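You operate a simulated robot arm through the tools that you are given. There is no shell and no other tool.

You run a simulated two-armed robot. Do the job below in one go: nothing can be reset, and whatever is moved stays where it is left.

JOB
Clean the 5 Ah battery's crusted post, then cap both its posts.
Fine: use the cup brush and put it back; red cap on plus, black cap on minus. Set down upright: cup brush.

It is judged by the outcome, as a careful person would: the job done as asked, and still so three seconds after it is handed in. It fails if anything else is knocked over, pushed out of place, dropped, spilled or broken. A push-on lid holds only when it is set on centred and level and pressed home; a screw cap is set on level and turned clockwise until tight.

ROBOT AND FRAMES
Two 7-joint arms with fingered hands on one trunk that stands fixed in place. Base frame: the origin is at the foot of the trunk, x ahead of it, y to its left, z up; the work surface is at about z = 0.88. Units: m, degrees, N and s.
The left shoulder is at [0.03, 0.136, 1.205], the right one opposite. Each reaches about 1.253 m from its shoulder. Payload 5 kg a hand.
The TCP of each hand is the grasp point between the finger pads, 0.042 m short of the fingertips. In the tool frame z runs along the fingers and y along their closing line. The gripper opens to 0.208 m; its body begins 0.119 m behind the TCP. The gripper is a hand of 4 fingers: y runs from the thumb to the fingers, the wrist lies at [0, 0, -0.332] in the tool frame, and closing takes about 1.5 s.
Orientation is that of the tool frame in the base frame, as [roll, pitch, yaw] about the fixed x, y, z axes, in that order (R = Rz(yaw) Ry(pitch) Rx(roll)). With the fingers straight down and closing along the base's y, the tool's x points along the base's -x, its y along +y and its z along -z.

CONTROLS
- The arms move only by the tool arm_command. It takes "left_steps", "right_steps" or both (then of equal length, played together; a hand with none holds still); each is a list of rows, each a list of 6 numbers: the shift along the tool's x, y, z in units of 400 mm (1.0 is 400 mm), then the turn, a rotation vector about the tool's x, y, z in units of 90 degrees (1.0 is 90 degrees). In form: [[dx, dy, dz, wx, wy, wz], ...]. A call has 1 to 20 rows; each row is the pose to reach, as a shift and turn from the pose commanded when the call began, along the tool's axes at that moment. "left_grip" and "right_grip" are, for a hand that has rows, the closure, from 0 (fully open) to 1 (shut), set as the call begins (left out, the last holds). A call with a number of a shift or a turn outside -1 to 1 is refused whole. Each row takes 0.2 s and may step no farther than 0.05 m and 8.6 degrees from the row before; otherwise, or with a gripper value out of range, the whole call is refused. A pose out of reach is approached as far as the arm can. The call stops where the force on the tool passes 40 N (or 10 N more than at its start, if that is more) or the arm is blocked; 0.2 s more then pass. Each finger travels about 0.072 m/s and halts on what it meets, pressing with about 31 N; the grip force reading is that of the motor and also rises with nothing between the fingers. The clock runs only during rows and for 0.2 s after the last one: add rows that repeat a pose to give the fingers time. It gives the time, the measured TCP pose, the force on the tool (base axes), the opening and the grip force at its end, in the units of the frame above (readings bear some noise), with the torque about the TCP (base axes, N m) and any sound that the robot's microphone picked up, and new pictures: "pictures" is both (left out), scene, wrist or none (wrist: the cameras of the hands that moved).
- Cameras (640 x 400 px; columns grow to the right, rows downward): "scene" is now at [0.0322, -0.0549, 1.9396]; the picture's right is [-0.66, -0.76, 0.00], its down [-0.52, 0.45, -0.73] and it looks along [0.55, -0.48, -0.69] (base axes); focal length 349 px, centre (320, 200). "left" rides on the left gripper at [-0.101, 0, -0.145] in its tool frame; the picture's right is [0.00, -1.00, 0.00], its down [0.82, 0.00, -0.57] and it looks along [0.57, 0.00, 0.82] (tool axes); focal length 261 px, centre (320, 200). "right" rides on the right gripper at [0.101, 0, -0.145] in its tool frame; the picture's right is [0.00, 1.00, 0.00], its down [-0.82, 0.00, -0.57] and it looks along [-0.57, 0.00, 0.82] (tool axes); focal length 261 px, centre (320, 200).
- slide_trunk(by): moves the trunk up (or, below 0, down) by that many m; the arms and the scene camera ride with it, the base frame stays. It gives what a move gives, with no picture.
- finger_targets(finger1, finger2, finger3, thumb_bend, hand): sets how far each is bent, from 0 (flat) to 1 (curled in); at 0.3 the hand is open as for a grip, at 0.7 the pads meet at the TCP. One left out holds its place. A second passes; each finger stops where it meets its share of the squeeze, and holds until it gets a number again. A gripper value or a shape takes the hand back. It gives what a move gives, with no picture; readings hold the bend of each and the force on the fingers (four entries, about 0 where the hand has none), thumb and palm.
- preshape(shape, hand): the hand has 4 fingers and takes this shape, open, in about a second: jaw (thumb against the fingers, like two jaws); tri (thumb and two fingers); tip (a fingertip pinch); poke (one finger out to press); point (the index stretched); flat (the hand flat); cup (the hand cupped); fist (a fist). The gripper value then closes the fingers along that shape, each until it touches; the sizes above hold for jaw. It gives what a move gives, with no picture.
- head_to(pan, tilt): turns the head with the scene camera to pan (to the left, within 143 degrees either way) and tilt (down, from -29 to 69), counted from straight ahead of the robot. It gives what a move gives, and a new picture of the scene camera.
- probe_pixels(camera, pixels): for up to 12 pixels [column, row] of the newest picture of that camera ("zoom" is the newest enlarged one), the place [x, y, z] in the base frame of the surface seen there, good to about 0.003 m. The clock stands still meanwhile.
- enlarge(camera, box): a new picture of the part [left, top, right, bottom] of that camera's present view, enlarged. The clock stands still meanwhile.
- close_job(): hands the job in; it is judged then, once.

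Open the grippers and draw the arms clear of the work before you hand the job in, unless the task says otherwise.

The tools are called after "Emit:" as a command line: name --argument value ..., lists and objects as JSON in quotes. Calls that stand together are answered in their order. arm_command: Moves the arms, as the interface text tells. Its arguments: {"type":"object","properties":{"left_steps":{"type":"array"},"left_grip":{"type":"number"},"right_steps":{"type":"array"},"right_grip":{"type":"number"},"pictures":{"type":"string","enum":["both","scene","wrist","none"]}},"required":[]} The other tools are called the same way: slide_trunk (by) moves the trunk up or down; preshape (shape, hand) gives the hand a shape; finger_targets (finger1, finger2, finger3, thumb_bend, hand) moves the fingers one by one; head_to (pan, tilt) turns the head that bears the scene camera; probe_pixels (camera, pixels) gives the place of the surface under pixels of a picture; enlarge (camera, box) takes an enlarged picture of a part of a camera's view; close_job () hands the job in.

At the start:

```text
clock: 0.0
left_tool_pos: [0.7441, -0.0918, 1.2635]
left_tcp_rot: [179.9, 0.0, 180.0]
left_ft_force: [0.1, 0.0, 1.1]
left_ft_torque: [-0.01, 0.01, 0.02]
left_gripper_width: 0.2077
left_gripper_force: 0.0
left_shape: jaw
left_bend: [0.3, 0.3, 0.3, 0.3]
left_finger forces: [0.0, 0.0, 0.0, 0.0, 0.1, 0.1]
right_tool_pos: [0.5143, -0.6922, 1.1875]
right_tcp_rot: [-180.0, 0.1, -180.0]
right_ft_force: [0.3, -0.1, 0.1]
right_ft_torque: [-0.03, 0.01, 0.04]
right_gripper_width: 0.2077
right_gripper_force: 0.2
right_shape: jaw
right_bend: [0.3, 0.3, 0.3, 0.3]
right_finger forces: [0.1, 0.0, 0.0, 0.0, 0.1, 0.0]
trunk travel left (down, up): [-0.225, 0.265]
head pan, tilt (commanded): [-40.9, 43.3]
```

scene: 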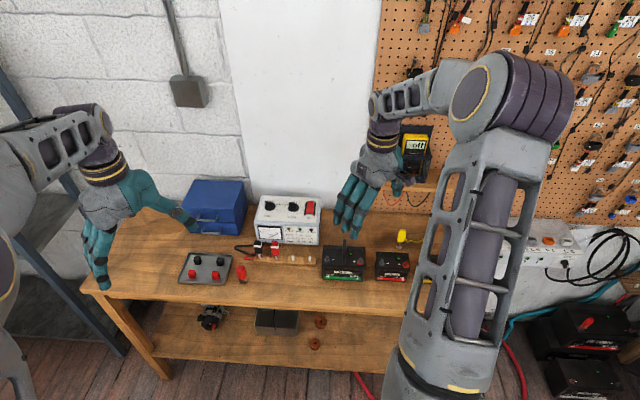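
right: 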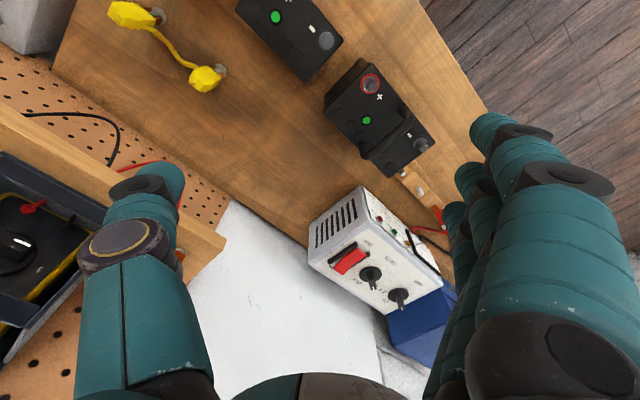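
left: 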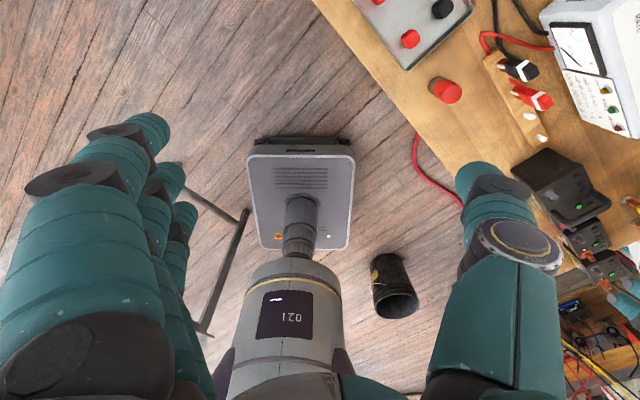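

The scene picture shows a bench with a tray of caps near (205,268), a charger at (288,220), two batteries at (343,262) and (392,265), and something yellow near (405,237). I enlarge the bench area to see the labels and tools.

Emit:
enlarge --camera "scene" --box '[160, 200, 320, 300]'

Emit:
enlarge --camera "scene" --box '[300, 200, 460, 300]'

Emit:
enlarge --camera "right" --box '[220, 0, 460, 150]'

Emit:
enlarge --camera "left" --box '[360, 0, 640, 175]'

```text
4.00 times, centred on (240, 250) of scene
```

zoom: 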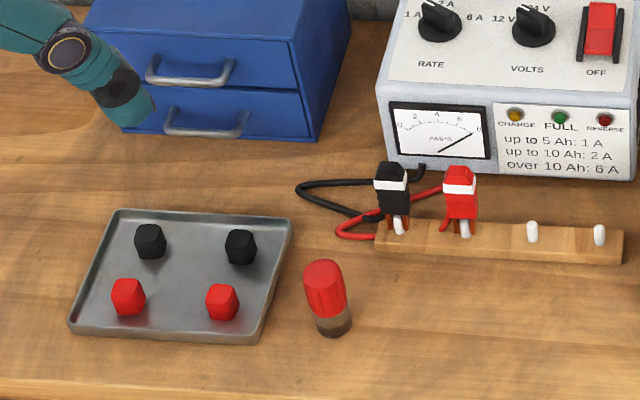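

```text
4.00 times, centred on (380, 250) of scene
```

zoom: 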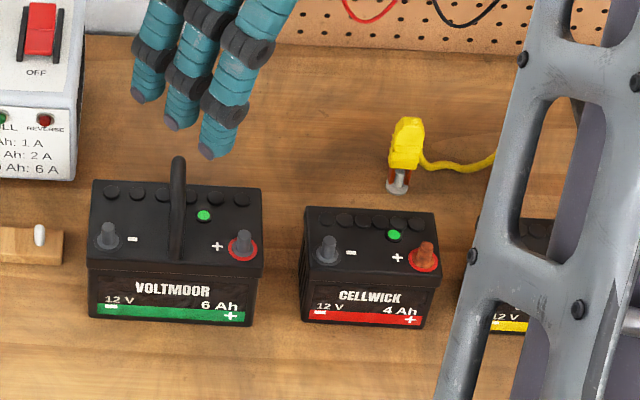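

```text
2.67 times, centred on (340, 75) of right
```

zoom: 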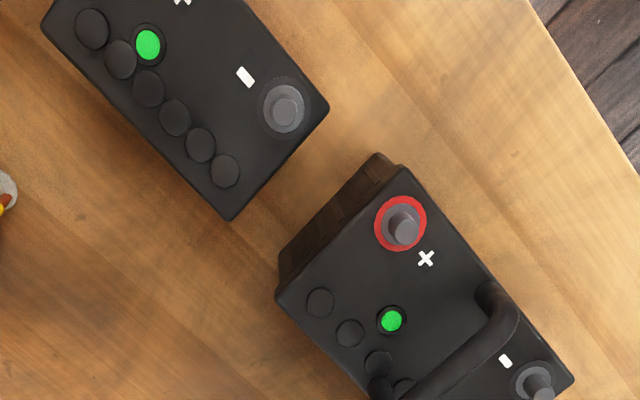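

```text
2.29 times, centred on (500, 88) of left
```

zoom: 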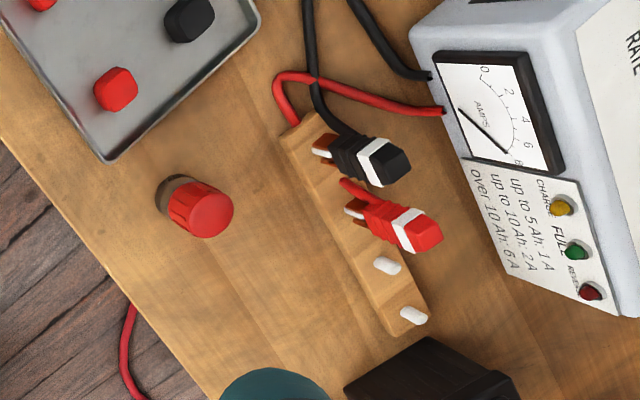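

The third battery (yellow stripe) hides behind the right arm near (425,280) in the scene; the red-handled thing at (242,274) looks like the cup brush. I turn the head to see around the arm.

Emit:
head_to --pan -60 --tilt 50

```text
clock: 0.8
left_tool_pos: [0.7445, -0.0926, 1.2635]
left_tcp_rot: [-179.9, 0.0, -180.0]
left_ft_force: [0.1, 0.0, -0.5]
left_ft_torque: [0.02, -0.01, -0.03]
left_gripper_width: 0.2075
left_gripper_force: 0.0
left_shape: jaw
left_bend: [0.3, 0.3, 0.3, 0.3]
left_finger forces: [0.0, 0.0, 0.0, 0.0, 0.0, 0.1]
right_tool_pos: [0.5147, -0.6899, 1.1884]
right_tcp_rot: [-180.0, 0.0, 180.0]
right_ft_force: [-0.7, 0.4, 0.2]
right_ft_torque: [-0.01, 0.01, -0.01]
right_gripper_width: 0.2078
right_gripper_force: 0.0
right_shape: jaw
right_bend: [0.3, 0.3, 0.3, 0.3]
right_finger forces: [0.0, 0.0, 0.1, 0.0, 0.0, 0.0]
trunk travel left (down, up): [-0.225, 0.265]
head pan, tilt (commanded): [-60.0, 50.0]
```

scene: 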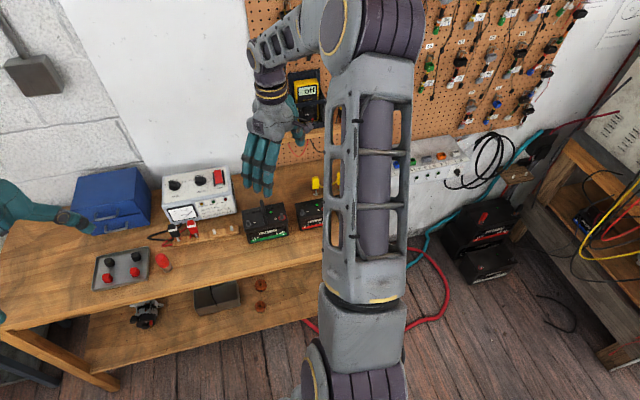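

The arm still hides the third battery. I probe places on the bench to learn its layout before moving the arms.

Emit:
probe_pixels --camera "scene" --pixels '[[30, 330], [310, 260], [96, 270], [163, 262], [160, 266], [185, 236], [240, 228], [265, 216], [310, 212], [200, 258], [60, 270], [280, 180]]'

Emit:
enlarge --camera "scene" --box '[80, 160, 340, 322]'

```text
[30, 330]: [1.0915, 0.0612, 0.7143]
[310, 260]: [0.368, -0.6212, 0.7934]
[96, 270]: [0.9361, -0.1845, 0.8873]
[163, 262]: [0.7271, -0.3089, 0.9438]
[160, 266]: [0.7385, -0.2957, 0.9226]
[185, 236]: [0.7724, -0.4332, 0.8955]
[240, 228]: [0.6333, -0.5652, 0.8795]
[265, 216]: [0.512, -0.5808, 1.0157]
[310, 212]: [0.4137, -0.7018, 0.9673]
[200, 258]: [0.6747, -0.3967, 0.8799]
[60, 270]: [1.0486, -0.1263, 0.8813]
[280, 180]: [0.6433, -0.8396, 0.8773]
```

```text
2.46 times, centred on (210, 241) of scene
```

zoom: 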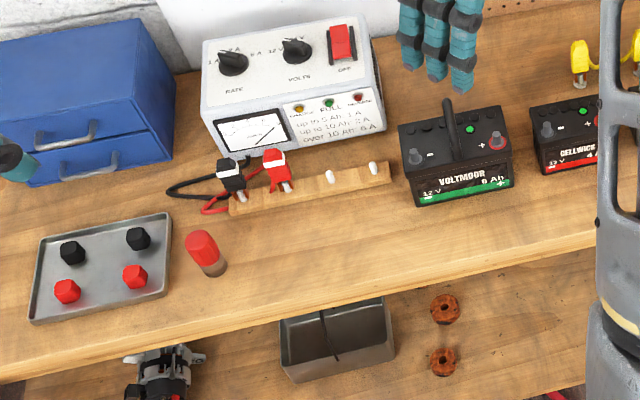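

The third battery is hidden by the right forearm, so I move the right hand up and toward the left, and the left hand clear to the left, to open the view of it.

Emit:
arm_command --left_steps '[[0.04, 0.1, 0, 0, 0, 0], [0.08, 0.2, 0, 0, 0, 0], [0.12, 0.3, 0, 0, 0, 0], [0.16, 0.4, 0, 0, 0, 0], [0.2, 0.5, 0, 0, 0, 0], [0.24, 0.6, 0, 0, 0, 0], [0.28, 0.7, 0, 0, 0, 0]]' --right_steps '[[0, 0.09, -0.03, 0, 0, 0], [0, 0.18, -0.06, 0, 0, 0], [0, 0.27, -0.09, 0, 0, 0], [0, 0.36, -0.12, 0, 0, 0], [0, 0.45, -0.15, 0, 0, 0], [0, 0.54, -0.18, 0, 0, 0], [0, 0.63, -0.2, 0, 0, 0]]' --pictures "both"

```text
clock: 2.4
left_tool_pos: [0.6305, 0.1924, 1.2664]
left_tcp_rot: [-179.9, 0.1, 180.0]
left_ft_force: [-0.5, 1.7, 0.2]
left_ft_torque: [-0.18, -0.07, -0.01]
left_gripper_width: 0.2079
left_gripper_force: 0.0
left_shape: jaw
left_bend: [0.3, 0.3, 0.3, 0.3]
left_finger forces: [0.0, 0.0, 0.0, 0.0, 0.0, 0.1]
right_tool_pos: [0.5134, -0.4353, 1.27]
right_tcp_rot: [-179.9, 0.0, 179.9]
right_ft_force: [0.3, 1.4, -0.1]
right_ft_torque: [-0.18, -0.07, -0.03]
right_gripper_width: 0.2077
right_gripper_force: 0.0
right_shape: jaw
right_bend: [0.3, 0.3, 0.3, 0.3]
right_finger forces: [0.1, 0.0, 0.0, 0.0, 0.0, 0.0]
trunk travel left (down, up): [-0.225, 0.265]
head pan, tilt (commanded): [-60.0, 50.0]
```

scene: 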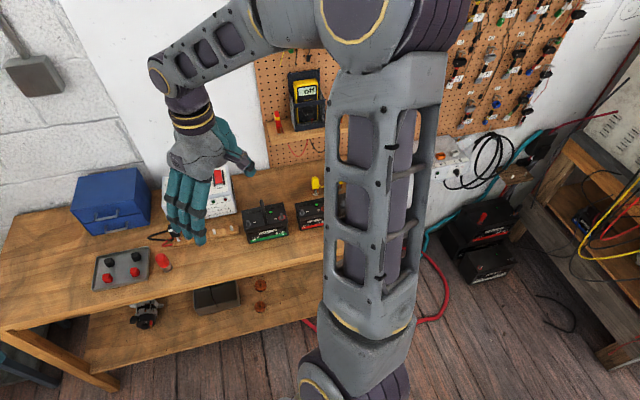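
right: 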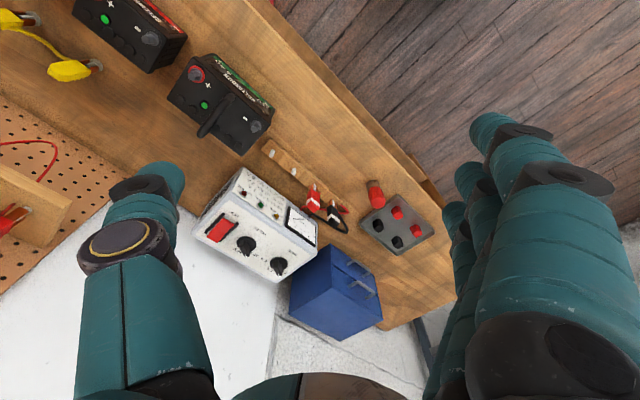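
left: 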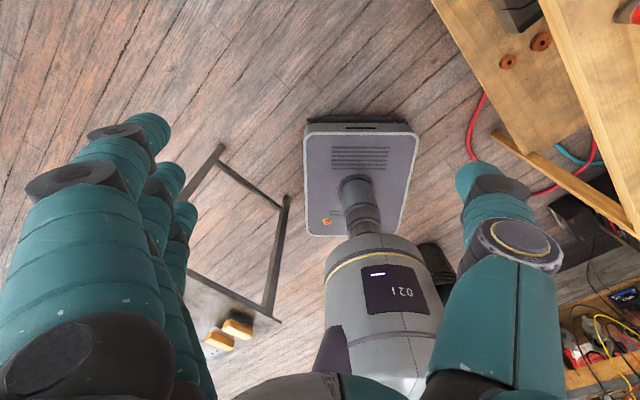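

The arm still hides the third battery, so I turn the right hand to look toward -y with its wrist camera and shift it back a little to see that battery.

Emit:
arm_command --right_steps '[[0.034, 0, 0, 0, 0, 0.09], [0.068, 0, 0, 0, 0, 0.18], [0.102, 0, 0, 0, 0, 0.27], [0.136, 0, 0, 0, 0, 0.36], [0.17, 0, 0, 0, 0, 0.45], [0.204, 0, 0, 0, 0, 0.54], [0.238, 0, 0, 0, 0, 0.63], [0.272, 0, 0, 0, 0, 0.72], [0.306, 0, 0, 0, 0, 0.81], [0.34, 0, 0, 0, 0, 0.9]]' --pictures "both"

```text
clock: 4.6
left_tool_pos: [0.6317, 0.1904, 1.2664]
left_tcp_rot: [-179.9, 0.0, -180.0]
left_ft_force: [-0.2, -1.2, 0.4]
left_ft_torque: [0.01, -0.03, 0.0]
left_gripper_width: 0.2076
left_gripper_force: 0.1
left_shape: jaw
left_bend: [0.3, 0.3, 0.3, 0.3]
left_finger forces: [0.0, 0.1, 0.1, 0.0, 0.0, 0.0]
right_tool_pos: [0.3779, -0.4395, 1.2693]
right_tcp_rot: [179.8, 0.0, 98.8]
right_ft_force: [0.3, -0.5, 0.7]
right_ft_torque: [0.01, -0.04, 0.0]
right_gripper_width: 0.208
right_gripper_force: 0.2
right_shape: jaw
right_bend: [0.3, 0.3, 0.3, 0.3]
right_finger forces: [0.0, 0.0, 0.0, 0.0, 0.0, 0.2]
trunk travel left (down, up): [-0.225, 0.265]
head pan, tilt (commanded): [-60.0, 50.0]
```

scene: 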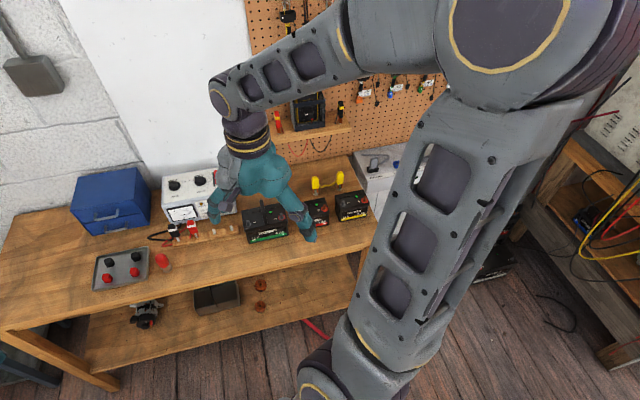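
right: 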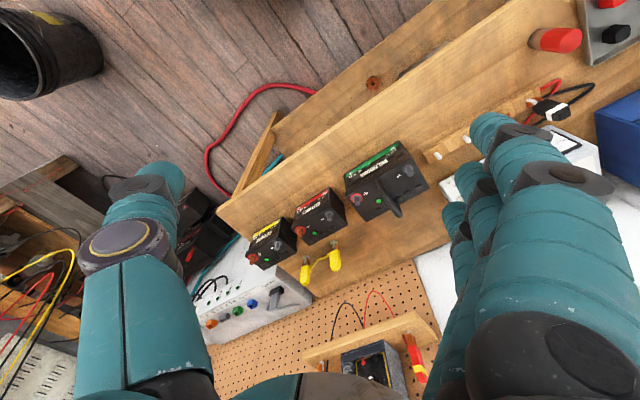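

The third battery (yellow stripe) now shows at (350,205) in the scene and (272,242) in the right wrist view. I enlarge both to read labels and see posts.

Emit:
enlarge --camera "scene" --box '[300, 160, 396, 220]'

Emit:
enlarge --camera "right" --box '[220, 130, 444, 270]'

```text
6.67 times, centred on (348, 190) of scene
```

zoom: 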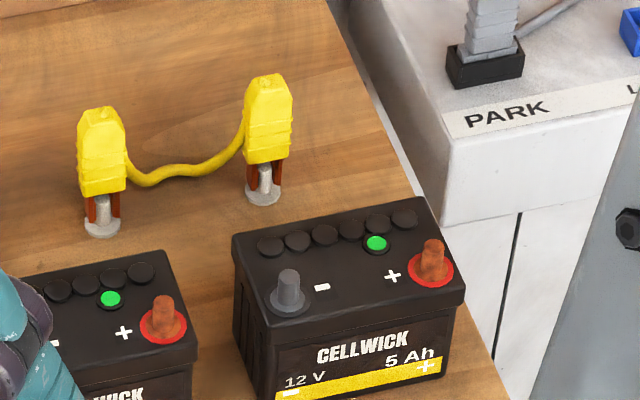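

```text
2.86 times, centred on (332, 200) of right
```

zoom: 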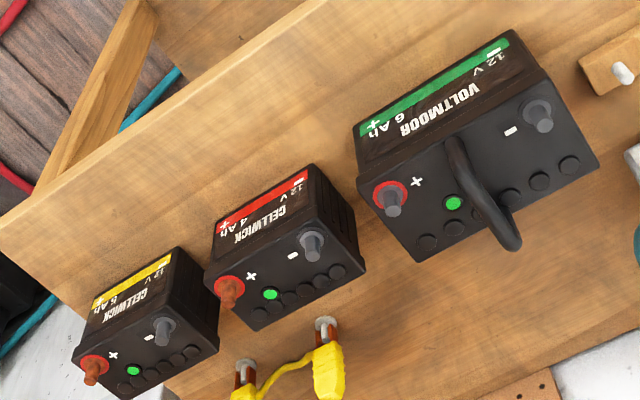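

The 5 Ah battery is the right-most (yellow stripe), its plus post at zoom (92,372) is orange-crusted, minus at (163,330). I probe these posts, the neighbours' and the jumper.

Emit:
probe_pixels --camera "zoom" --pixels '[[90, 378], [95, 366], [166, 325], [160, 338], [126, 345], [180, 250], [90, 310], [218, 345], [228, 297], [313, 245], [325, 325], [245, 370]]'

Emit:
enlarge --camera "scene" --box '[320, 175, 384, 215]'

```text
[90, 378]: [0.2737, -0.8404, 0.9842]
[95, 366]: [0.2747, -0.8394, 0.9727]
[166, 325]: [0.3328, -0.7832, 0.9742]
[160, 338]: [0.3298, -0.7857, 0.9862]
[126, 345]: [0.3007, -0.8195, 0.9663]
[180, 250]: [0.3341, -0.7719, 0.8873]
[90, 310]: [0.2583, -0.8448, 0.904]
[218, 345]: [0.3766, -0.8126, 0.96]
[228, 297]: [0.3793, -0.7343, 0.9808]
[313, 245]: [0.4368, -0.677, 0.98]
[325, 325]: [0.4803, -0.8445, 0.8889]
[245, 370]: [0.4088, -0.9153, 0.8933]
```

```text
10.00 times, centred on (352, 195) of scene
```

zoom: 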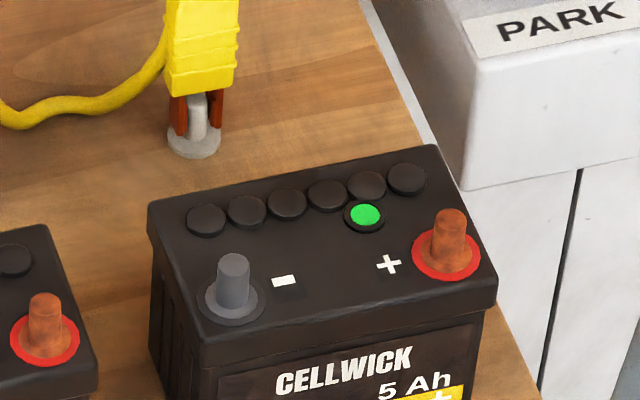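

I probe the posts precisely in this 10x picture: plus post top at (450,213), minus top at (234,260), with their bases.

Emit:
probe_pixels --camera "zoom" --pixels '[[451, 214], [450, 225], [448, 250], [444, 268], [234, 261], [233, 275], [232, 300], [385, 300], [45, 298], [300, 350], [440, 150], [160, 205]]'

Emit:
enlarge --camera "scene" --box '[88, 230, 184, 290]'

```text
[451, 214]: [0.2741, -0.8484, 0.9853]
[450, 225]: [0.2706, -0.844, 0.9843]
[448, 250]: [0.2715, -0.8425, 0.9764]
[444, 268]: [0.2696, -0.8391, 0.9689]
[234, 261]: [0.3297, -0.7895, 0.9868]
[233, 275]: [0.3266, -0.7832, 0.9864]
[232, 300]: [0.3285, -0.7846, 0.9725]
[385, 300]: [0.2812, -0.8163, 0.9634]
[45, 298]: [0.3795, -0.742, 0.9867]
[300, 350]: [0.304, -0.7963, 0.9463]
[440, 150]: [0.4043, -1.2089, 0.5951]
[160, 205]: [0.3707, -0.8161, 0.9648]
```

```text
6.67 times, centred on (136, 260) of scene
```

zoom: 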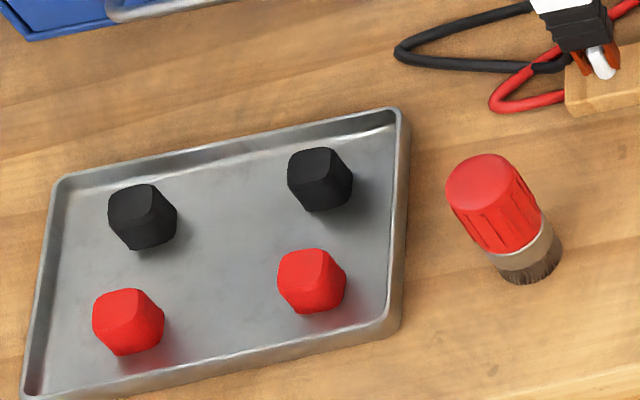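

The cup brush stands bristles-down, red grip on top at zoom (495,200). I probe brush and caps for their positions.

Emit:
probe_pixels --camera "zoom" --pixels '[[484, 178], [465, 190], [505, 172], [500, 225], [524, 250], [530, 270], [322, 160], [318, 190], [312, 263], [305, 295], [142, 198], [128, 305]]'

Emit:
enlarge --camera "right" --box '[500, 0, 640, 88]'

```text
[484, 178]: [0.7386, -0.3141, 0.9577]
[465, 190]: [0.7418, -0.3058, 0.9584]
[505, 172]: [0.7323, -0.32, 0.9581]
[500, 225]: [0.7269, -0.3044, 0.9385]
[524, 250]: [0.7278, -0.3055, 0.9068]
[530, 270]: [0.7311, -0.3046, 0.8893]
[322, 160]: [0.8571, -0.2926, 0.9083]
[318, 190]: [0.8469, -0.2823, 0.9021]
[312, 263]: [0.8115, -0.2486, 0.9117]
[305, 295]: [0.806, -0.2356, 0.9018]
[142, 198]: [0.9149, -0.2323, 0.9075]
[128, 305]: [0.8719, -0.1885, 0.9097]
```

```text
4.55 times, centred on (570, 44) of right
```

zoom: 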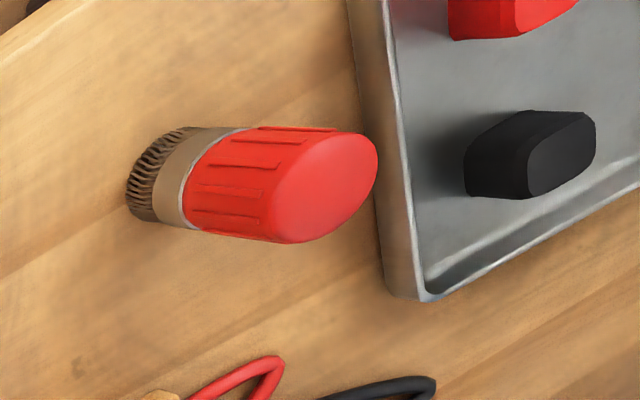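

Layout known: bench rows run along (0.71,0.71); 5 Ah plus post ~(0.272,-0.845), minus ~(0.330,-0.786), brush ~(0.739,-0.312), caps on the tray. I try the tip shape on the right hand to see how the pinch looks.

Emit:
preshape --hand "right" --shape "tip"

Emit:
arm_command --right_steps '[[0, 0, 0, 0, 0, 0]]' --pictures "both"

```text
clock: 5.5
left_tool_pos: [0.6319, 0.1887, 1.2655]
left_tcp_rot: [180.0, 0.1, 180.0]
left_ft_force: [-0.1, 0.4, -0.3]
left_ft_torque: [0.0, -0.01, 0.01]
left_gripper_width: 0.2081
left_gripper_force: 0.1
left_shape: jaw
left_bend: [0.3, 0.3, 0.3, 0.3]
left_finger forces: [0.0, 0.0, 0.0, 0.1, 0.0, 0.0]
right_tool_pos: [0.38, -0.4395, 1.2695]
right_tcp_rot: [179.9, -0.1, 99.1]
right_ft_force: [-0.2, 0.3, 0.0]
right_ft_torque: [0.02, 0.0, -0.02]
right_gripper_width: 0.208
right_gripper_force: 0.0
right_shape: tip
right_bend: [0.06, 0.3, 0.06, 0.3]
right_finger forces: [0.0, 0.0, 0.1, 0.0, 0.0, 0.0]
trunk travel left (down, up): [-0.225, 0.265]
head pan, tilt (commanded): [-60.0, 50.0]
```

```text
clock: 5.9
left_tool_pos: [0.632, 0.1894, 1.2658]
left_tcp_rot: [180.0, 0.1, 179.9]
left_ft_force: [-0.7, -0.2, 0.6]
left_ft_torque: [-0.03, 0.01, -0.01]
left_gripper_width: 0.208
left_gripper_force: 0.1
left_shape: jaw
left_bend: [0.3, 0.3, 0.3, 0.3]
left_finger forces: [0.1, 0.0, 0.1, 0.0, 0.0, 0.1]
right_tool_pos: [0.3787, -0.44, 1.2685]
right_tcp_rot: [-180.0, 0.0, 99.0]
right_ft_force: [-0.3, 0.3, -0.1]
right_ft_torque: [-0.03, 0.0, -0.03]
right_gripper_width: 0.208
right_gripper_force: 0.2
right_shape: tip
right_bend: [0.06, 0.3, 0.06, 0.3]
right_finger forces: [0.0, 0.0, 0.1, 0.1, 0.1, 0.1]
trunk travel left (down, up): [-0.225, 0.265]
head pan, tilt (commanded): [-60.0, 50.0]
```

scene: 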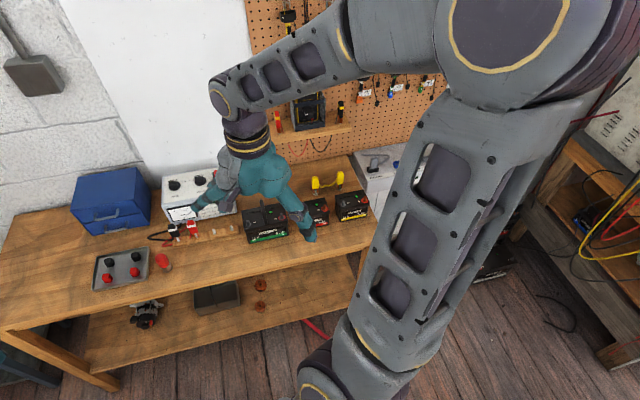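
right: 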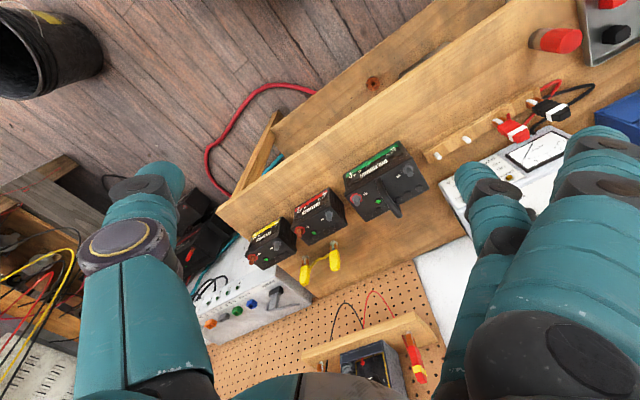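

In the tip shape the middle finger opposes the thumb and the other two lie back. I close it in free air to see where the pads meet.

Emit:
arm_command --right_steps '[[0, 0, 0, 0, 0, 0], [0, 0, 0, 0, 0, 0], [0, 0, 0, 0, 0, 0], [0, 0, 0, 0, 0, 0], [0, 0, 0, 0, 0, 0], [0, 0, 0, 0, 0, 0], [0, 0, 0, 0, 0, 0], [0, 0, 0, 0, 0, 0]]' --right_grip 0.8 --pictures "wrist"

```text
clock: 7.7
left_tool_pos: [0.6322, 0.1898, 1.2659]
left_tcp_rot: [-180.0, 0.1, -180.0]
left_ft_force: [0.2, 0.5, 0.3]
left_ft_torque: [0.02, 0.0, -0.02]
left_gripper_width: 0.2081
left_gripper_force: 0.1
left_shape: jaw
left_bend: [0.3, 0.3, 0.3, 0.3]
left_finger forces: [0.0, 0.1, 0.0, 0.1, 0.0, 0.0]
right_tool_pos: [0.3787, -0.4382, 1.2687]
right_tcp_rot: [180.0, 0.0, 99.0]
right_ft_force: [0.9, 0.2, 0.0]
right_ft_torque: [-0.03, -0.01, -0.01]
right_gripper_width: 0.0426
right_gripper_force: 0.0
right_shape: tip
right_bend: [0.06, 0.73, 0.06, 0.7]
right_finger forces: [0.0, 0.1, 0.0, 0.0, 0.1, 0.0]
trunk travel left (down, up): [-0.225, 0.265]
head pan, tilt (commanded): [-60.0, 50.0]
```

right: 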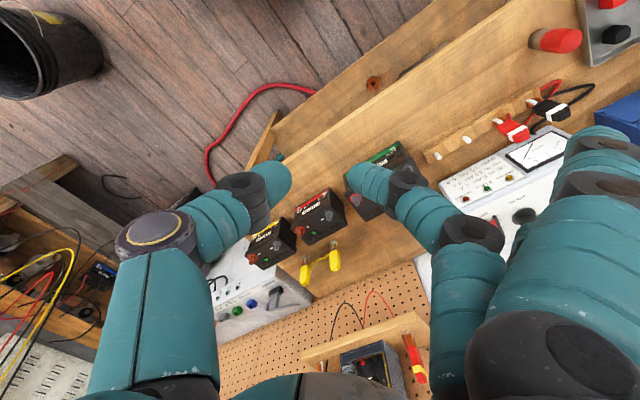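

The pinch at 0.8 leaves 43 mm, tips at (285,180) and (355,178). I probe the fingertip places to learn the geometry in the tool frame.

Emit:
probe_pixels --camera "right" --pixels '[[287, 180], [275, 172], [275, 190], [352, 178], [365, 172], [365, 190], [245, 190], [405, 190], [600, 132], [560, 175], [225, 230], [440, 215]]'

Emit:
enlarge --camera "right" --box '[220, 130, 444, 270]'

```text
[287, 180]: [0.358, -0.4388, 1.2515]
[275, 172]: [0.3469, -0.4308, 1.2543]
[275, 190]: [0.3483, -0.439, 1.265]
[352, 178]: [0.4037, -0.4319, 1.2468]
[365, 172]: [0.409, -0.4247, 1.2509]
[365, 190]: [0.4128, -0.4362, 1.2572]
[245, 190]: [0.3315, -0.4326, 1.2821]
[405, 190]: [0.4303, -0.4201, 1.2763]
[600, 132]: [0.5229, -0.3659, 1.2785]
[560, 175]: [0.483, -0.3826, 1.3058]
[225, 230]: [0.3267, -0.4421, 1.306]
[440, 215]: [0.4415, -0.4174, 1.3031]
```

```text
2.86 times, centred on (332, 200) of right
```

zoom: 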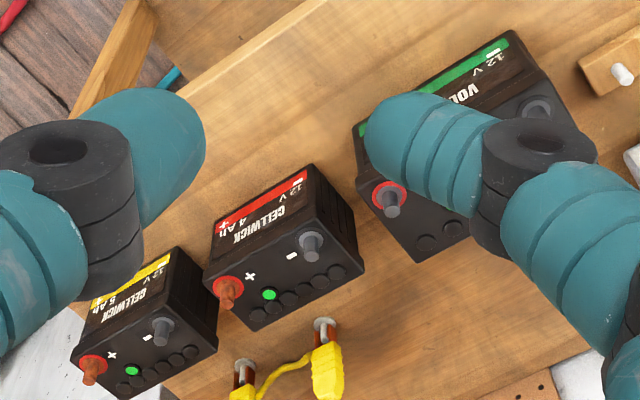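

The pinch tips reach ~2-3 cm past the TCP. For the brush I take the tri shape (thumb and two fingers) and carry the right hand above the brush at about (0.739,-0.312), yaw back to 180.

Emit:
preshape --hand "right" --shape "tri"

Emit:
arm_command --right_steps '[[0.0172, 0.0939, 0.0175, 0, 0, -0.09], [0.0344, 0.1878, 0.035, 0, 0, -0.18], [0.0516, 0.2817, 0.0525, 0, 0, -0.27], [0.0688, 0.3756, 0.07, 0, 0, -0.36], [0.086, 0.4695, 0.0875, 0, 0, -0.45], [0.1032, 0.5634, 0.105, 0, 0, -0.54], [0.1204, 0.6573, 0.1225, 0, 0, -0.63], [0.1376, 0.7512, 0.14, 0, 0, -0.72], [0.1548, 0.8451, 0.1575, 0, 0, -0.81], [0.172, 0.939, 0.175, 0, 0, -0.9], [0.172, 0.939, 0.175, 0, 0, -0.9]]' --pictures "both"

```text
clock: 8.6
left_tool_pos: [0.6322, 0.1899, 1.2651]
left_tcp_rot: [-179.9, 0.0, 180.0]
left_ft_force: [-0.6, 0.5, -0.6]
left_ft_torque: [0.0, 0.01, -0.01]
left_gripper_width: 0.208
left_gripper_force: 0.1
left_shape: jaw
left_bend: [0.3, 0.3, 0.3, 0.3]
left_finger forces: [0.1, 0.0, 0.0, 0.1, 0.1, 0.1]
right_tool_pos: [0.3787, -0.4386, 1.2689]
right_tcp_rot: [-180.0, 0.0, 99.0]
right_ft_force: [-0.7, 0.0, -0.1]
right_ft_torque: [0.03, -0.02, -0.02]
right_gripper_width: 0.2078
right_gripper_force: 0.1
right_shape: tri
right_bend: [0.3, 0.3, 0.06, 0.3]
right_finger forces: [0.0, 0.0, 0.0, 0.0, 0.0, 0.0]
trunk travel left (down, up): [-0.225, 0.265]
head pan, tilt (commanded): [-60.0, 50.0]
```

```text
clock: 11.0
left_tool_pos: [0.6315, 0.1894, 1.2657]
left_tcp_rot: [180.0, 0.1, 180.0]
left_ft_force: [-1.4, -1.1, 0.0]
left_ft_torque: [0.03, -0.1, 0.0]
left_gripper_width: 0.208
left_gripper_force: 0.0
left_shape: jaw
left_bend: [0.3, 0.3, 0.3, 0.3]
left_finger forces: [0.0, 0.0, 0.1, 0.1, 0.1, 0.0]
right_tool_pos: [0.7376, -0.3123, 1.2002]
right_tcp_rot: [-180.0, 0.0, -179.9]
right_ft_force: [-1.4, -0.2, 1.1]
right_ft_torque: [0.04, -0.12, 0.01]
right_gripper_width: 0.2079
right_gripper_force: 0.1
right_shape: tri
right_bend: [0.3, 0.3, 0.05, 0.3]
right_finger forces: [0.0, 0.0, 0.0, 0.0, 0.0, 0.0]
trunk travel left (down, up): [-0.225, 0.265]
head pan, tilt (commanded): [-60.0, 50.0]
```

scene: 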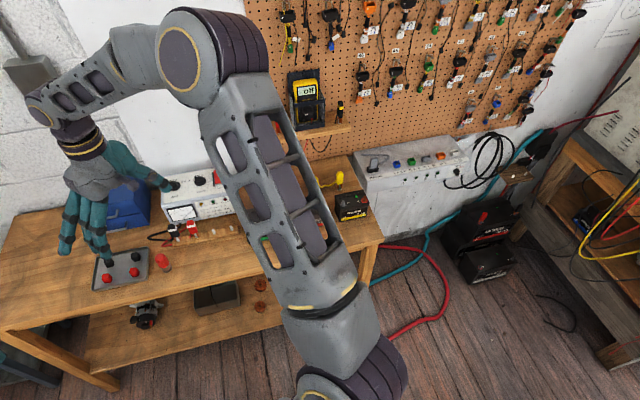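
right: 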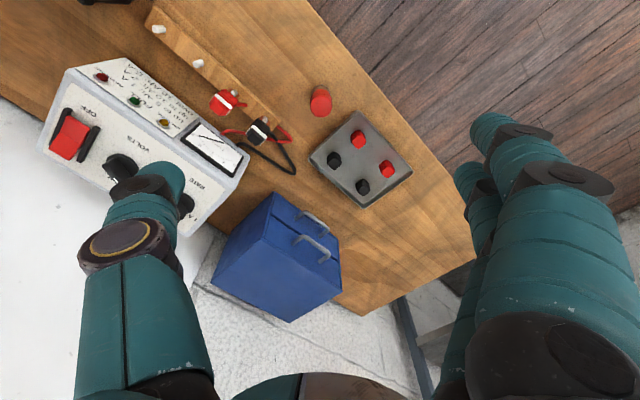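

The tri shape is lopsided, so I go back to the jaw shape with three fingers, half closed, and lower to z≈1.03 above the brush (seen at (320,100)) for a check.

Emit:
preshape --hand "right" --shape "jaw"

Emit:
arm_command --right_steps '[[0, 0, 0.1, 0, 0, 0], [0, 0, 0.2, 0, 0, 0], [0, 0, 0.3, 0, 0, 0], [0, 0, 0.4, 0, 0, 0], [0, 0, 0.425, 0, 0, 0], [0, 0, 0.425, 0, 0, 0]]' --right_grip 0.5 --pictures "both"

```text
clock: 11.9
left_tool_pos: [0.6326, 0.1903, 1.2656]
left_tcp_rot: [-179.9, -0.1, -180.0]
left_ft_force: [-0.6, -0.1, 0.7]
left_ft_torque: [0.06, -0.05, 0.0]
left_gripper_width: 0.2078
left_gripper_force: 0.0
left_shape: jaw
left_bend: [0.3, 0.3, 0.3, 0.3]
left_finger forces: [0.1, 0.0, 0.0, 0.0, 0.0, 0.1]
right_tool_pos: [0.7382, -0.3129, 1.1989]
right_tcp_rot: [-180.0, 0.0, 180.0]
right_ft_force: [-0.2, -0.1, -0.3]
right_ft_torque: [0.02, -0.02, -0.04]
right_gripper_width: 0.208
right_gripper_force: 0.1
right_shape: jaw
right_bend: [0.3, 0.3, 0.3, 0.3]
right_finger forces: [0.1, 0.0, 0.1, 0.0, 0.0, 0.0]
trunk travel left (down, up): [-0.225, 0.265]
head pan, tilt (commanded): [-60.0, 50.0]
```

```text
clock: 13.3
left_tool_pos: [0.632, 0.1899, 1.2655]
left_tcp_rot: [-180.0, 0.0, -180.0]
left_ft_force: [0.6, 0.2, -0.1]
left_ft_torque: [-0.02, 0.02, -0.01]
left_gripper_width: 0.2082
left_gripper_force: 0.1
left_shape: jaw
left_bend: [0.3, 0.3, 0.3, 0.3]
left_finger forces: [0.0, 0.0, 0.1, 0.1, 0.1, 0.1]
right_tool_pos: [0.7371, -0.3109, 1.027]
right_tcp_rot: [-179.9, 0.0, 180.0]
right_ft_force: [-0.1, 0.5, 0.0]
right_ft_torque: [0.01, -0.01, 0.0]
right_gripper_width: 0.1047
right_gripper_force: 0.0
right_shape: jaw
right_bend: [0.73, 0.73, 0.73, 0.7]
right_finger forces: [0.0, 0.1, 0.0, 0.0, 0.0, 0.0]
trunk travel left (down, up): [-0.225, 0.265]
head pan, tilt (commanded): [-60.0, 50.0]
```

scene: 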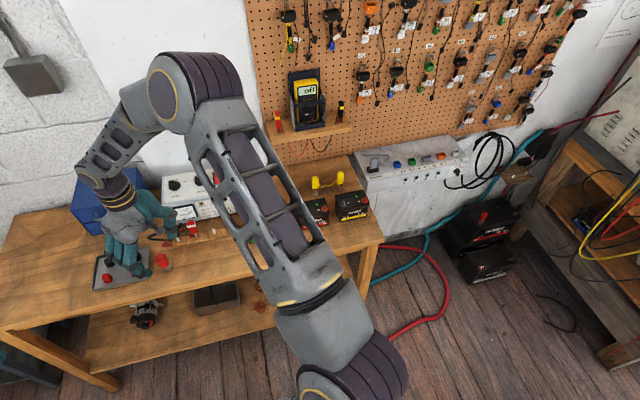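
right: 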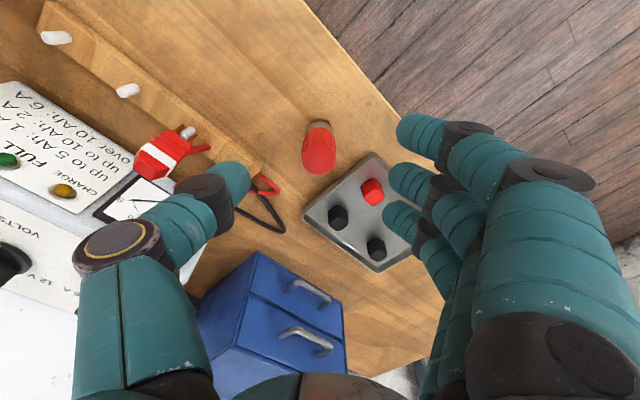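

The brush now shows at (318,150) between thumb and fingers. I probe the brush top and fingertips to align them.

Emit:
probe_pixels --camera "right" --pixels '[[320, 158], [305, 158], [334, 158], [319, 170], [319, 135], [319, 126], [245, 182], [235, 170], [402, 130], [392, 175], [388, 210], [350, 190]]'

Emit:
enlarge --camera "right" --box '[220, 90, 444, 230]'

```text
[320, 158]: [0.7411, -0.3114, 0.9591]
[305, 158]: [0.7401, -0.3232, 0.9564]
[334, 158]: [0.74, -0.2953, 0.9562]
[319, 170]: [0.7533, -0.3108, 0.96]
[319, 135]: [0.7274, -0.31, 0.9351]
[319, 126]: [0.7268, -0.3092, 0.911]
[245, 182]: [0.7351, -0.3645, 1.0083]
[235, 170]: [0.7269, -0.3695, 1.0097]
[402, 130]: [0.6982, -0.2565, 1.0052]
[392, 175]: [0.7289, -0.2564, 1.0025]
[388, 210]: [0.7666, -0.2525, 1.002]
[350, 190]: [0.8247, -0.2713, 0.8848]
```

```text
2.86 times, centred on (332, 160) of right
```

zoom: 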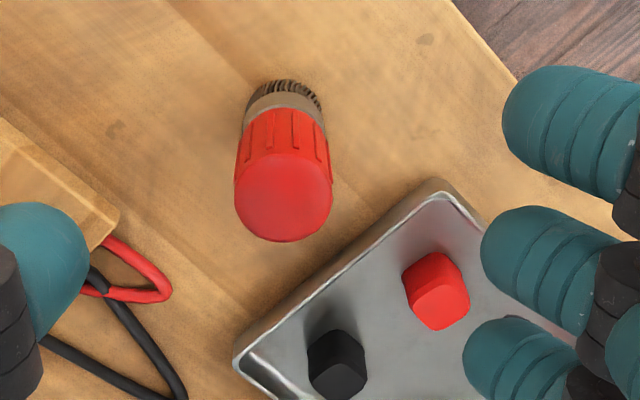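

The handle is ~31 mm across, centred ~(0.741,-0.311); with the present yaw a finger would come near the tray corner. I turn the hand 45° so the fingers come from the bench front, and centre over the brush.

Emit:
arm_command --right_steps '[[-0.004, 0, 0, 0, 0, -0.084], [-0.008, 0, 0, 0, 0, -0.168], [-0.01, 0, 0, 0, 0, -0.252], [-0.01, 0, 0, 0, 0, -0.336], [-0.01, 0, 0, 0, 0, -0.42], [-0.01, 0, 0, 0, 0, -0.5], [-0.01, 0, 0, 0, 0, -0.5]]' --pictures "both"

```text
clock: 14.9
left_tool_pos: [0.6336, 0.1896, 1.2653]
left_tcp_rot: [-180.0, 0.1, -180.0]
left_ft_force: [-0.6, -1.2, 0.3]
left_ft_torque: [-0.01, 0.01, -0.03]
left_gripper_width: 0.2082
left_gripper_force: 0.1
left_shape: jaw
left_bend: [0.3, 0.3, 0.3, 0.3]
left_finger forces: [0.0, 0.0, 0.1, 0.0, 0.1, 0.0]
right_tool_pos: [0.7425, -0.3108, 1.028]
right_tcp_rot: [-180.0, 0.0, -134.9]
right_ft_force: [-0.5, 0.2, 1.2]
right_ft_torque: [-0.01, -0.01, 0.01]
right_gripper_width: 0.1051
right_gripper_force: 0.0
right_shape: jaw
right_bend: [0.73, 0.73, 0.73, 0.7]
right_finger forces: [0.0, 0.0, 0.1, 0.0, 0.0, 0.0]
trunk travel left (down, up): [-0.225, 0.265]
head pan, tilt (commanded): [-60.0, 50.0]
```

scene: 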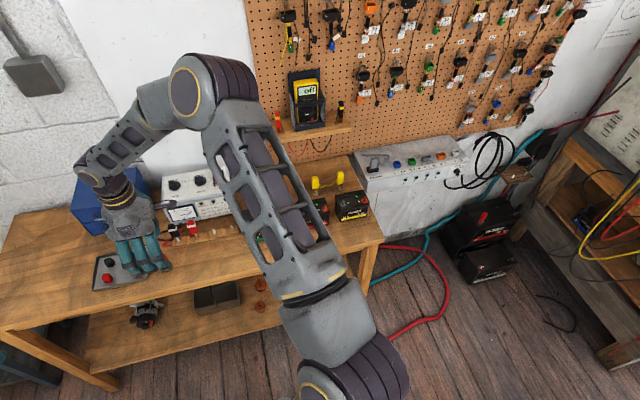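
right: 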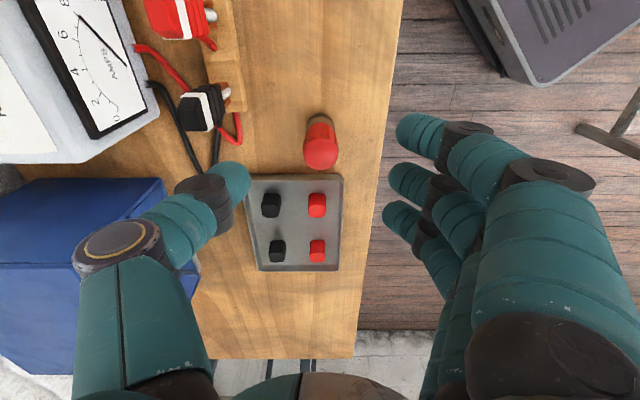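

The bench is square in the wrist view now: brush at (320,148), tray at (295,225), cable loop near (240,125). I probe the cables, tray edge and brush for clearance.

Emit:
probe_pixels --camera "right" --pixels '[[240, 130], [218, 160], [196, 165], [232, 98], [345, 180], [340, 268], [320, 152], [307, 152], [334, 152], [320, 167], [230, 182], [395, 180]]'

Emit:
enlarge --camera "right" --box '[180, 70, 404, 210]'

```text
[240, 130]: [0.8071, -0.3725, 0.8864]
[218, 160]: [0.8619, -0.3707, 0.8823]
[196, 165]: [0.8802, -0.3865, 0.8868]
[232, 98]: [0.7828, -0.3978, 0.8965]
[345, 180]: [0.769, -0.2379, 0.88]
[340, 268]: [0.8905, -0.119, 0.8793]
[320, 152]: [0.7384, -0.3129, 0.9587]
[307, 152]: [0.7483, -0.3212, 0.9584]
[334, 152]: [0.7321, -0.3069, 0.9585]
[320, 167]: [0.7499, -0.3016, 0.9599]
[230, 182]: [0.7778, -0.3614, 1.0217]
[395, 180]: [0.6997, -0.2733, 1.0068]
```

```text
2.86 times, centred on (292, 140) of right
```

zoom: 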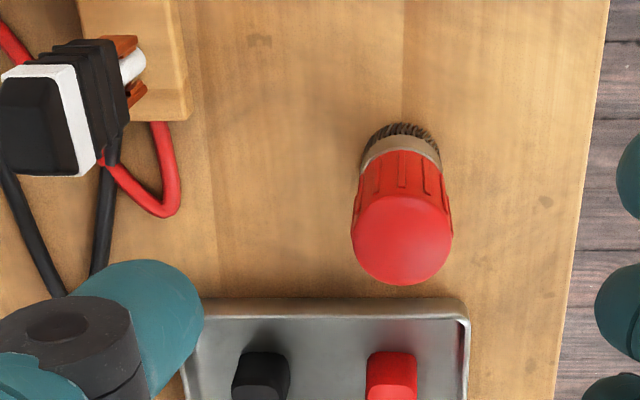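

Clearances are good: cable 4 cm from the thumb, tray rim 7 cm from the brush. I narrow the grip to 0.6 and lower to z≈0.942 around the handle.

Emit:
arm_command --right_steps '[[0.0, 0, 0.05, 0, 0, 0], [0.002, 0, 0.1, 0, 0, 0], [0.003, 0, 0.15, 0, 0, 0], [0.004, 0, 0.2, 0, 0, 0], [0.004, 0, 0.215, 0, 0, 0], [0.004, 0, 0.215, 0, 0, 0]]' --right_grip 0.6 --pictures "both"

```text
clock: 16.3
left_tool_pos: [0.6326, 0.1911, 1.2661]
left_tcp_rot: [-180.0, 0.0, 180.0]
left_ft_force: [0.9, 0.2, 0.3]
left_ft_torque: [0.0, 0.02, 0.01]
left_gripper_width: 0.208
left_gripper_force: 0.1
left_shape: jaw
left_bend: [0.3, 0.3, 0.3, 0.3]
left_finger forces: [0.1, 0.0, 0.0, 0.1, 0.1, 0.1]
right_tool_pos: [0.7428, -0.3138, 0.9416]
right_tcp_rot: [180.0, -0.1, -135.0]
right_ft_force: [-0.2, 0.9, 0.2]
right_ft_torque: [0.01, 0.01, 0.0]
right_gripper_width: 0.0838
right_gripper_force: 0.0
right_shape: jaw
right_bend: [0.73, 0.73, 0.73, 0.7]
right_finger forces: [0.1, 0.0, 0.0, 0.0, 0.1, 0.0]
trunk travel left (down, up): [-0.225, 0.265]
head pan, tilt (commanded): [-60.0, 50.0]
```

scene: 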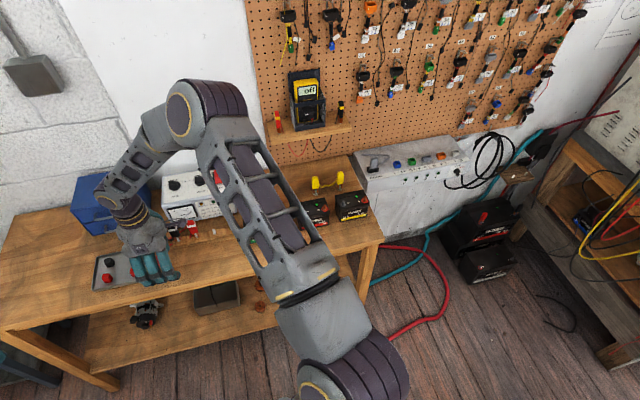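
right: 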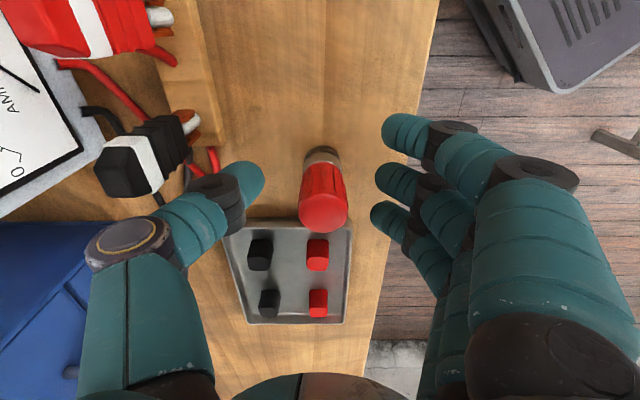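

The brush stands centred between thumb (262,180) and fingers (377,183). I close the hand on the handle.

Emit:
arm_command --right_steps '[[0, 0, 0, 0, 0, 0], [0, 0, 0, 0, 0, 0], [0, 0, 0, 0, 0, 0], [0, 0, 0, 0, 0, 0], [0, 0, 0, 0, 0, 0], [0, 0, 0, 0, 0, 0]]' --right_grip 1.0 --pictures "both"

```text
clock: 17.7
left_tool_pos: [0.6323, 0.1889, 1.266]
left_tcp_rot: [-179.9, 0.0, 180.0]
left_ft_force: [0.0, 0.0, -0.3]
left_ft_torque: [0.07, -0.01, -0.03]
left_gripper_width: 0.2079
left_gripper_force: 0.0
left_shape: jaw
left_bend: [0.3, 0.3, 0.3, 0.3]
left_finger forces: [0.0, 0.0, 0.1, 0.0, 0.0, 0.0]
right_tool_pos: [0.7416, -0.3146, 0.9424]
right_tcp_rot: [-179.9, -0.1, -135.0]
right_ft_force: [1.5, -2.6, 7.0]
right_ft_torque: [-0.06, -0.07, -0.01]
right_gripper_width: 0.01
right_gripper_force: 31.1
right_shape: jaw
right_bend: [0.7, 0.71, 0.7, 0.72]
right_finger forces: [0.0, 17.5, 0.0, 0.1, 22.0, 0.0]
trunk travel left (down, up): [-0.225, 0.265]
head pan, tilt (commanded): [-60.0, 50.0]
```

scene: 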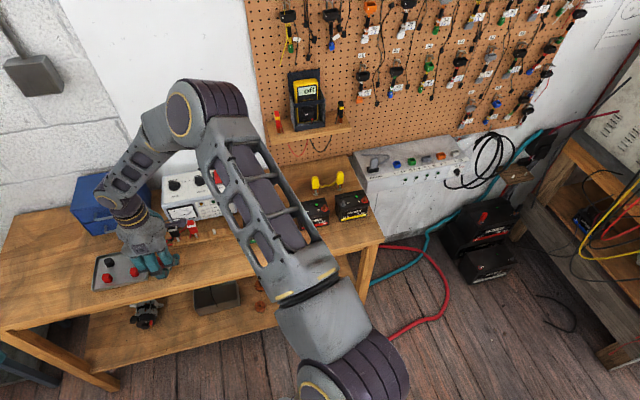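
right: 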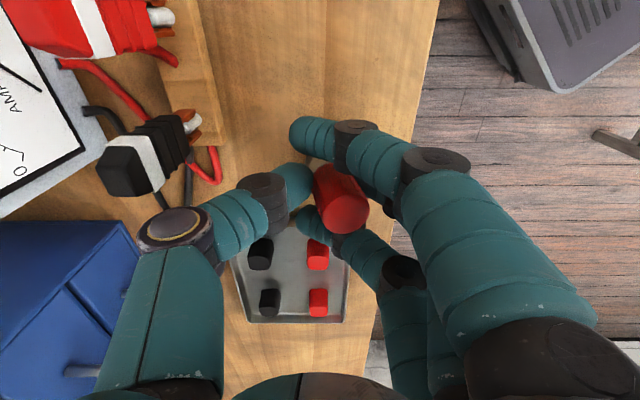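

The brush is gripped (forces 17/22 N) but seems shifted or tilted, its top at (342,200). I enlarge to check.

Emit:
enlarge --camera "right" --box '[240, 110, 440, 235]'

Emit:
enlarge --camera "scene" --box '[90, 210, 218, 290]'

```text
3.20 times, centred on (340, 172) of right
```

zoom: 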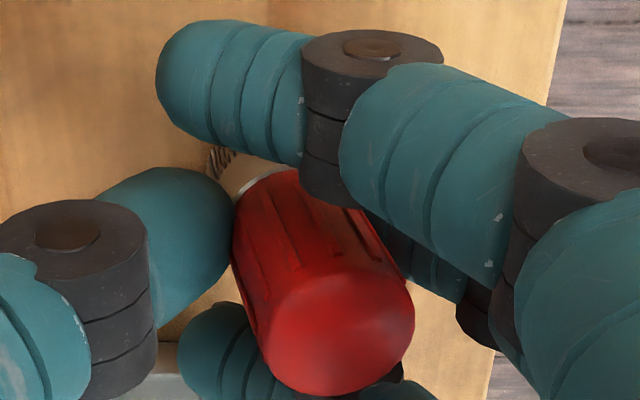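

```text
5.00 times, centred on (154, 250) of scene
```

zoom: 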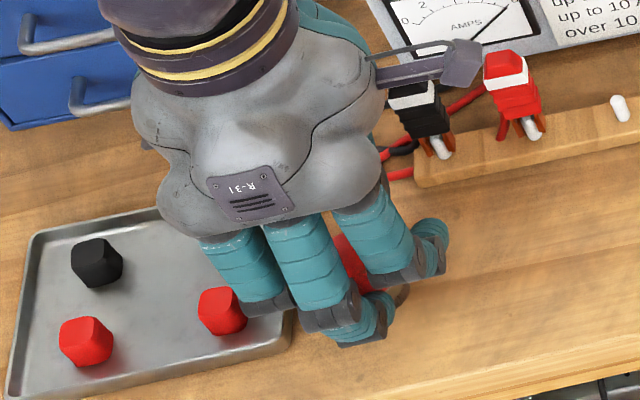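

The brush leans toward the fingers because the tips took it too low. I lift it 4 cm, still held, to measure the lean and see whether the grip is firm.

Emit:
arm_command --right_steps '[[0, 0, -0.03, 0, 0, 0], [0, 0, -0.06, 0, 0, 0], [0, 0, -0.1, 0, 0, 0], [0, 0, -0.1, 0, 0, 0]]' --pictures "wrist"

Emit:
enlarge --camera "right" --box '[240, 110, 440, 235]'

Emit:
probe_pixels --camera "zoom" --pixels '[[340, 340], [290, 340], [390, 340], [340, 300], [340, 380], [280, 230], [320, 220], [262, 180], [250, 170], [218, 160], [180, 200], [300, 260]]'

```text
clock: 18.7
left_tool_pos: [0.6324, 0.1906, 1.2661]
left_tcp_rot: [180.0, 0.0, 180.0]
left_ft_force: [1.2, -0.9, -0.2]
left_ft_torque: [0.01, 0.02, -0.03]
left_gripper_width: 0.2082
left_gripper_force: 0.0
left_shape: jaw
left_bend: [0.3, 0.3, 0.3, 0.3]
left_finger forces: [0.0, 0.0, 0.0, 0.0, 0.0, 0.0]
right_tool_pos: [0.7416, -0.3147, 0.9829]
right_tcp_rot: [-180.0, -0.1, -135.0]
right_ft_force: [0.5, -0.7, -1.3]
right_ft_torque: [0.02, 0.0, 0.0]
right_gripper_width: 0.0095
right_gripper_force: 31.3
right_shape: jaw
right_bend: [0.7, 0.71, 0.7, 0.72]
right_finger forces: [0.0, 17.6, 0.0, 0.1, 17.8, 0.0]
trunk travel left (down, up): [-0.225, 0.265]
head pan, tilt (commanded): [-60.0, 50.0]
```

right: 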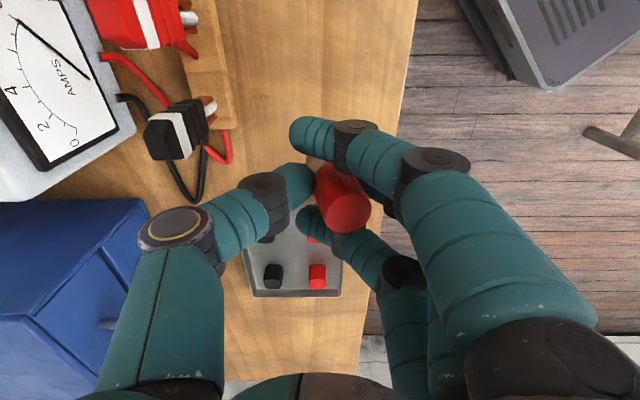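

```text
3.20 times, centred on (340, 172) of right
```

zoom: 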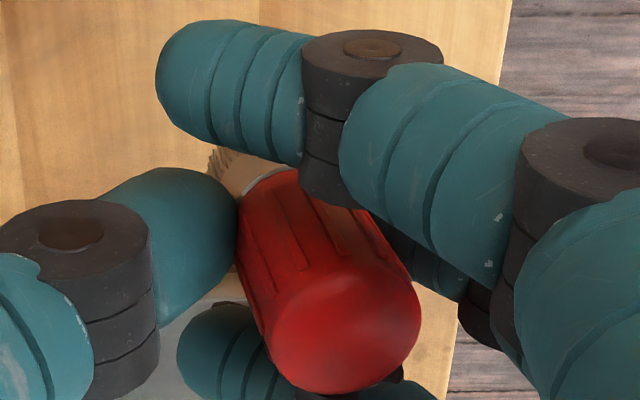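

```text
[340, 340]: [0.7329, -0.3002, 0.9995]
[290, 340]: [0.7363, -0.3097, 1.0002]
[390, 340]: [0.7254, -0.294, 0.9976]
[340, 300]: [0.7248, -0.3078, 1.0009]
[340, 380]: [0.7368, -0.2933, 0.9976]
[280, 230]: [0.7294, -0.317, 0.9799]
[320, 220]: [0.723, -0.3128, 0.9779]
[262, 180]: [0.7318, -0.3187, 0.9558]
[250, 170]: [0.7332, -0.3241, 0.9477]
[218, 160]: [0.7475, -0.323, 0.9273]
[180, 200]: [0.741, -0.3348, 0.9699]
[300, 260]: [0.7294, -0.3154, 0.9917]
```

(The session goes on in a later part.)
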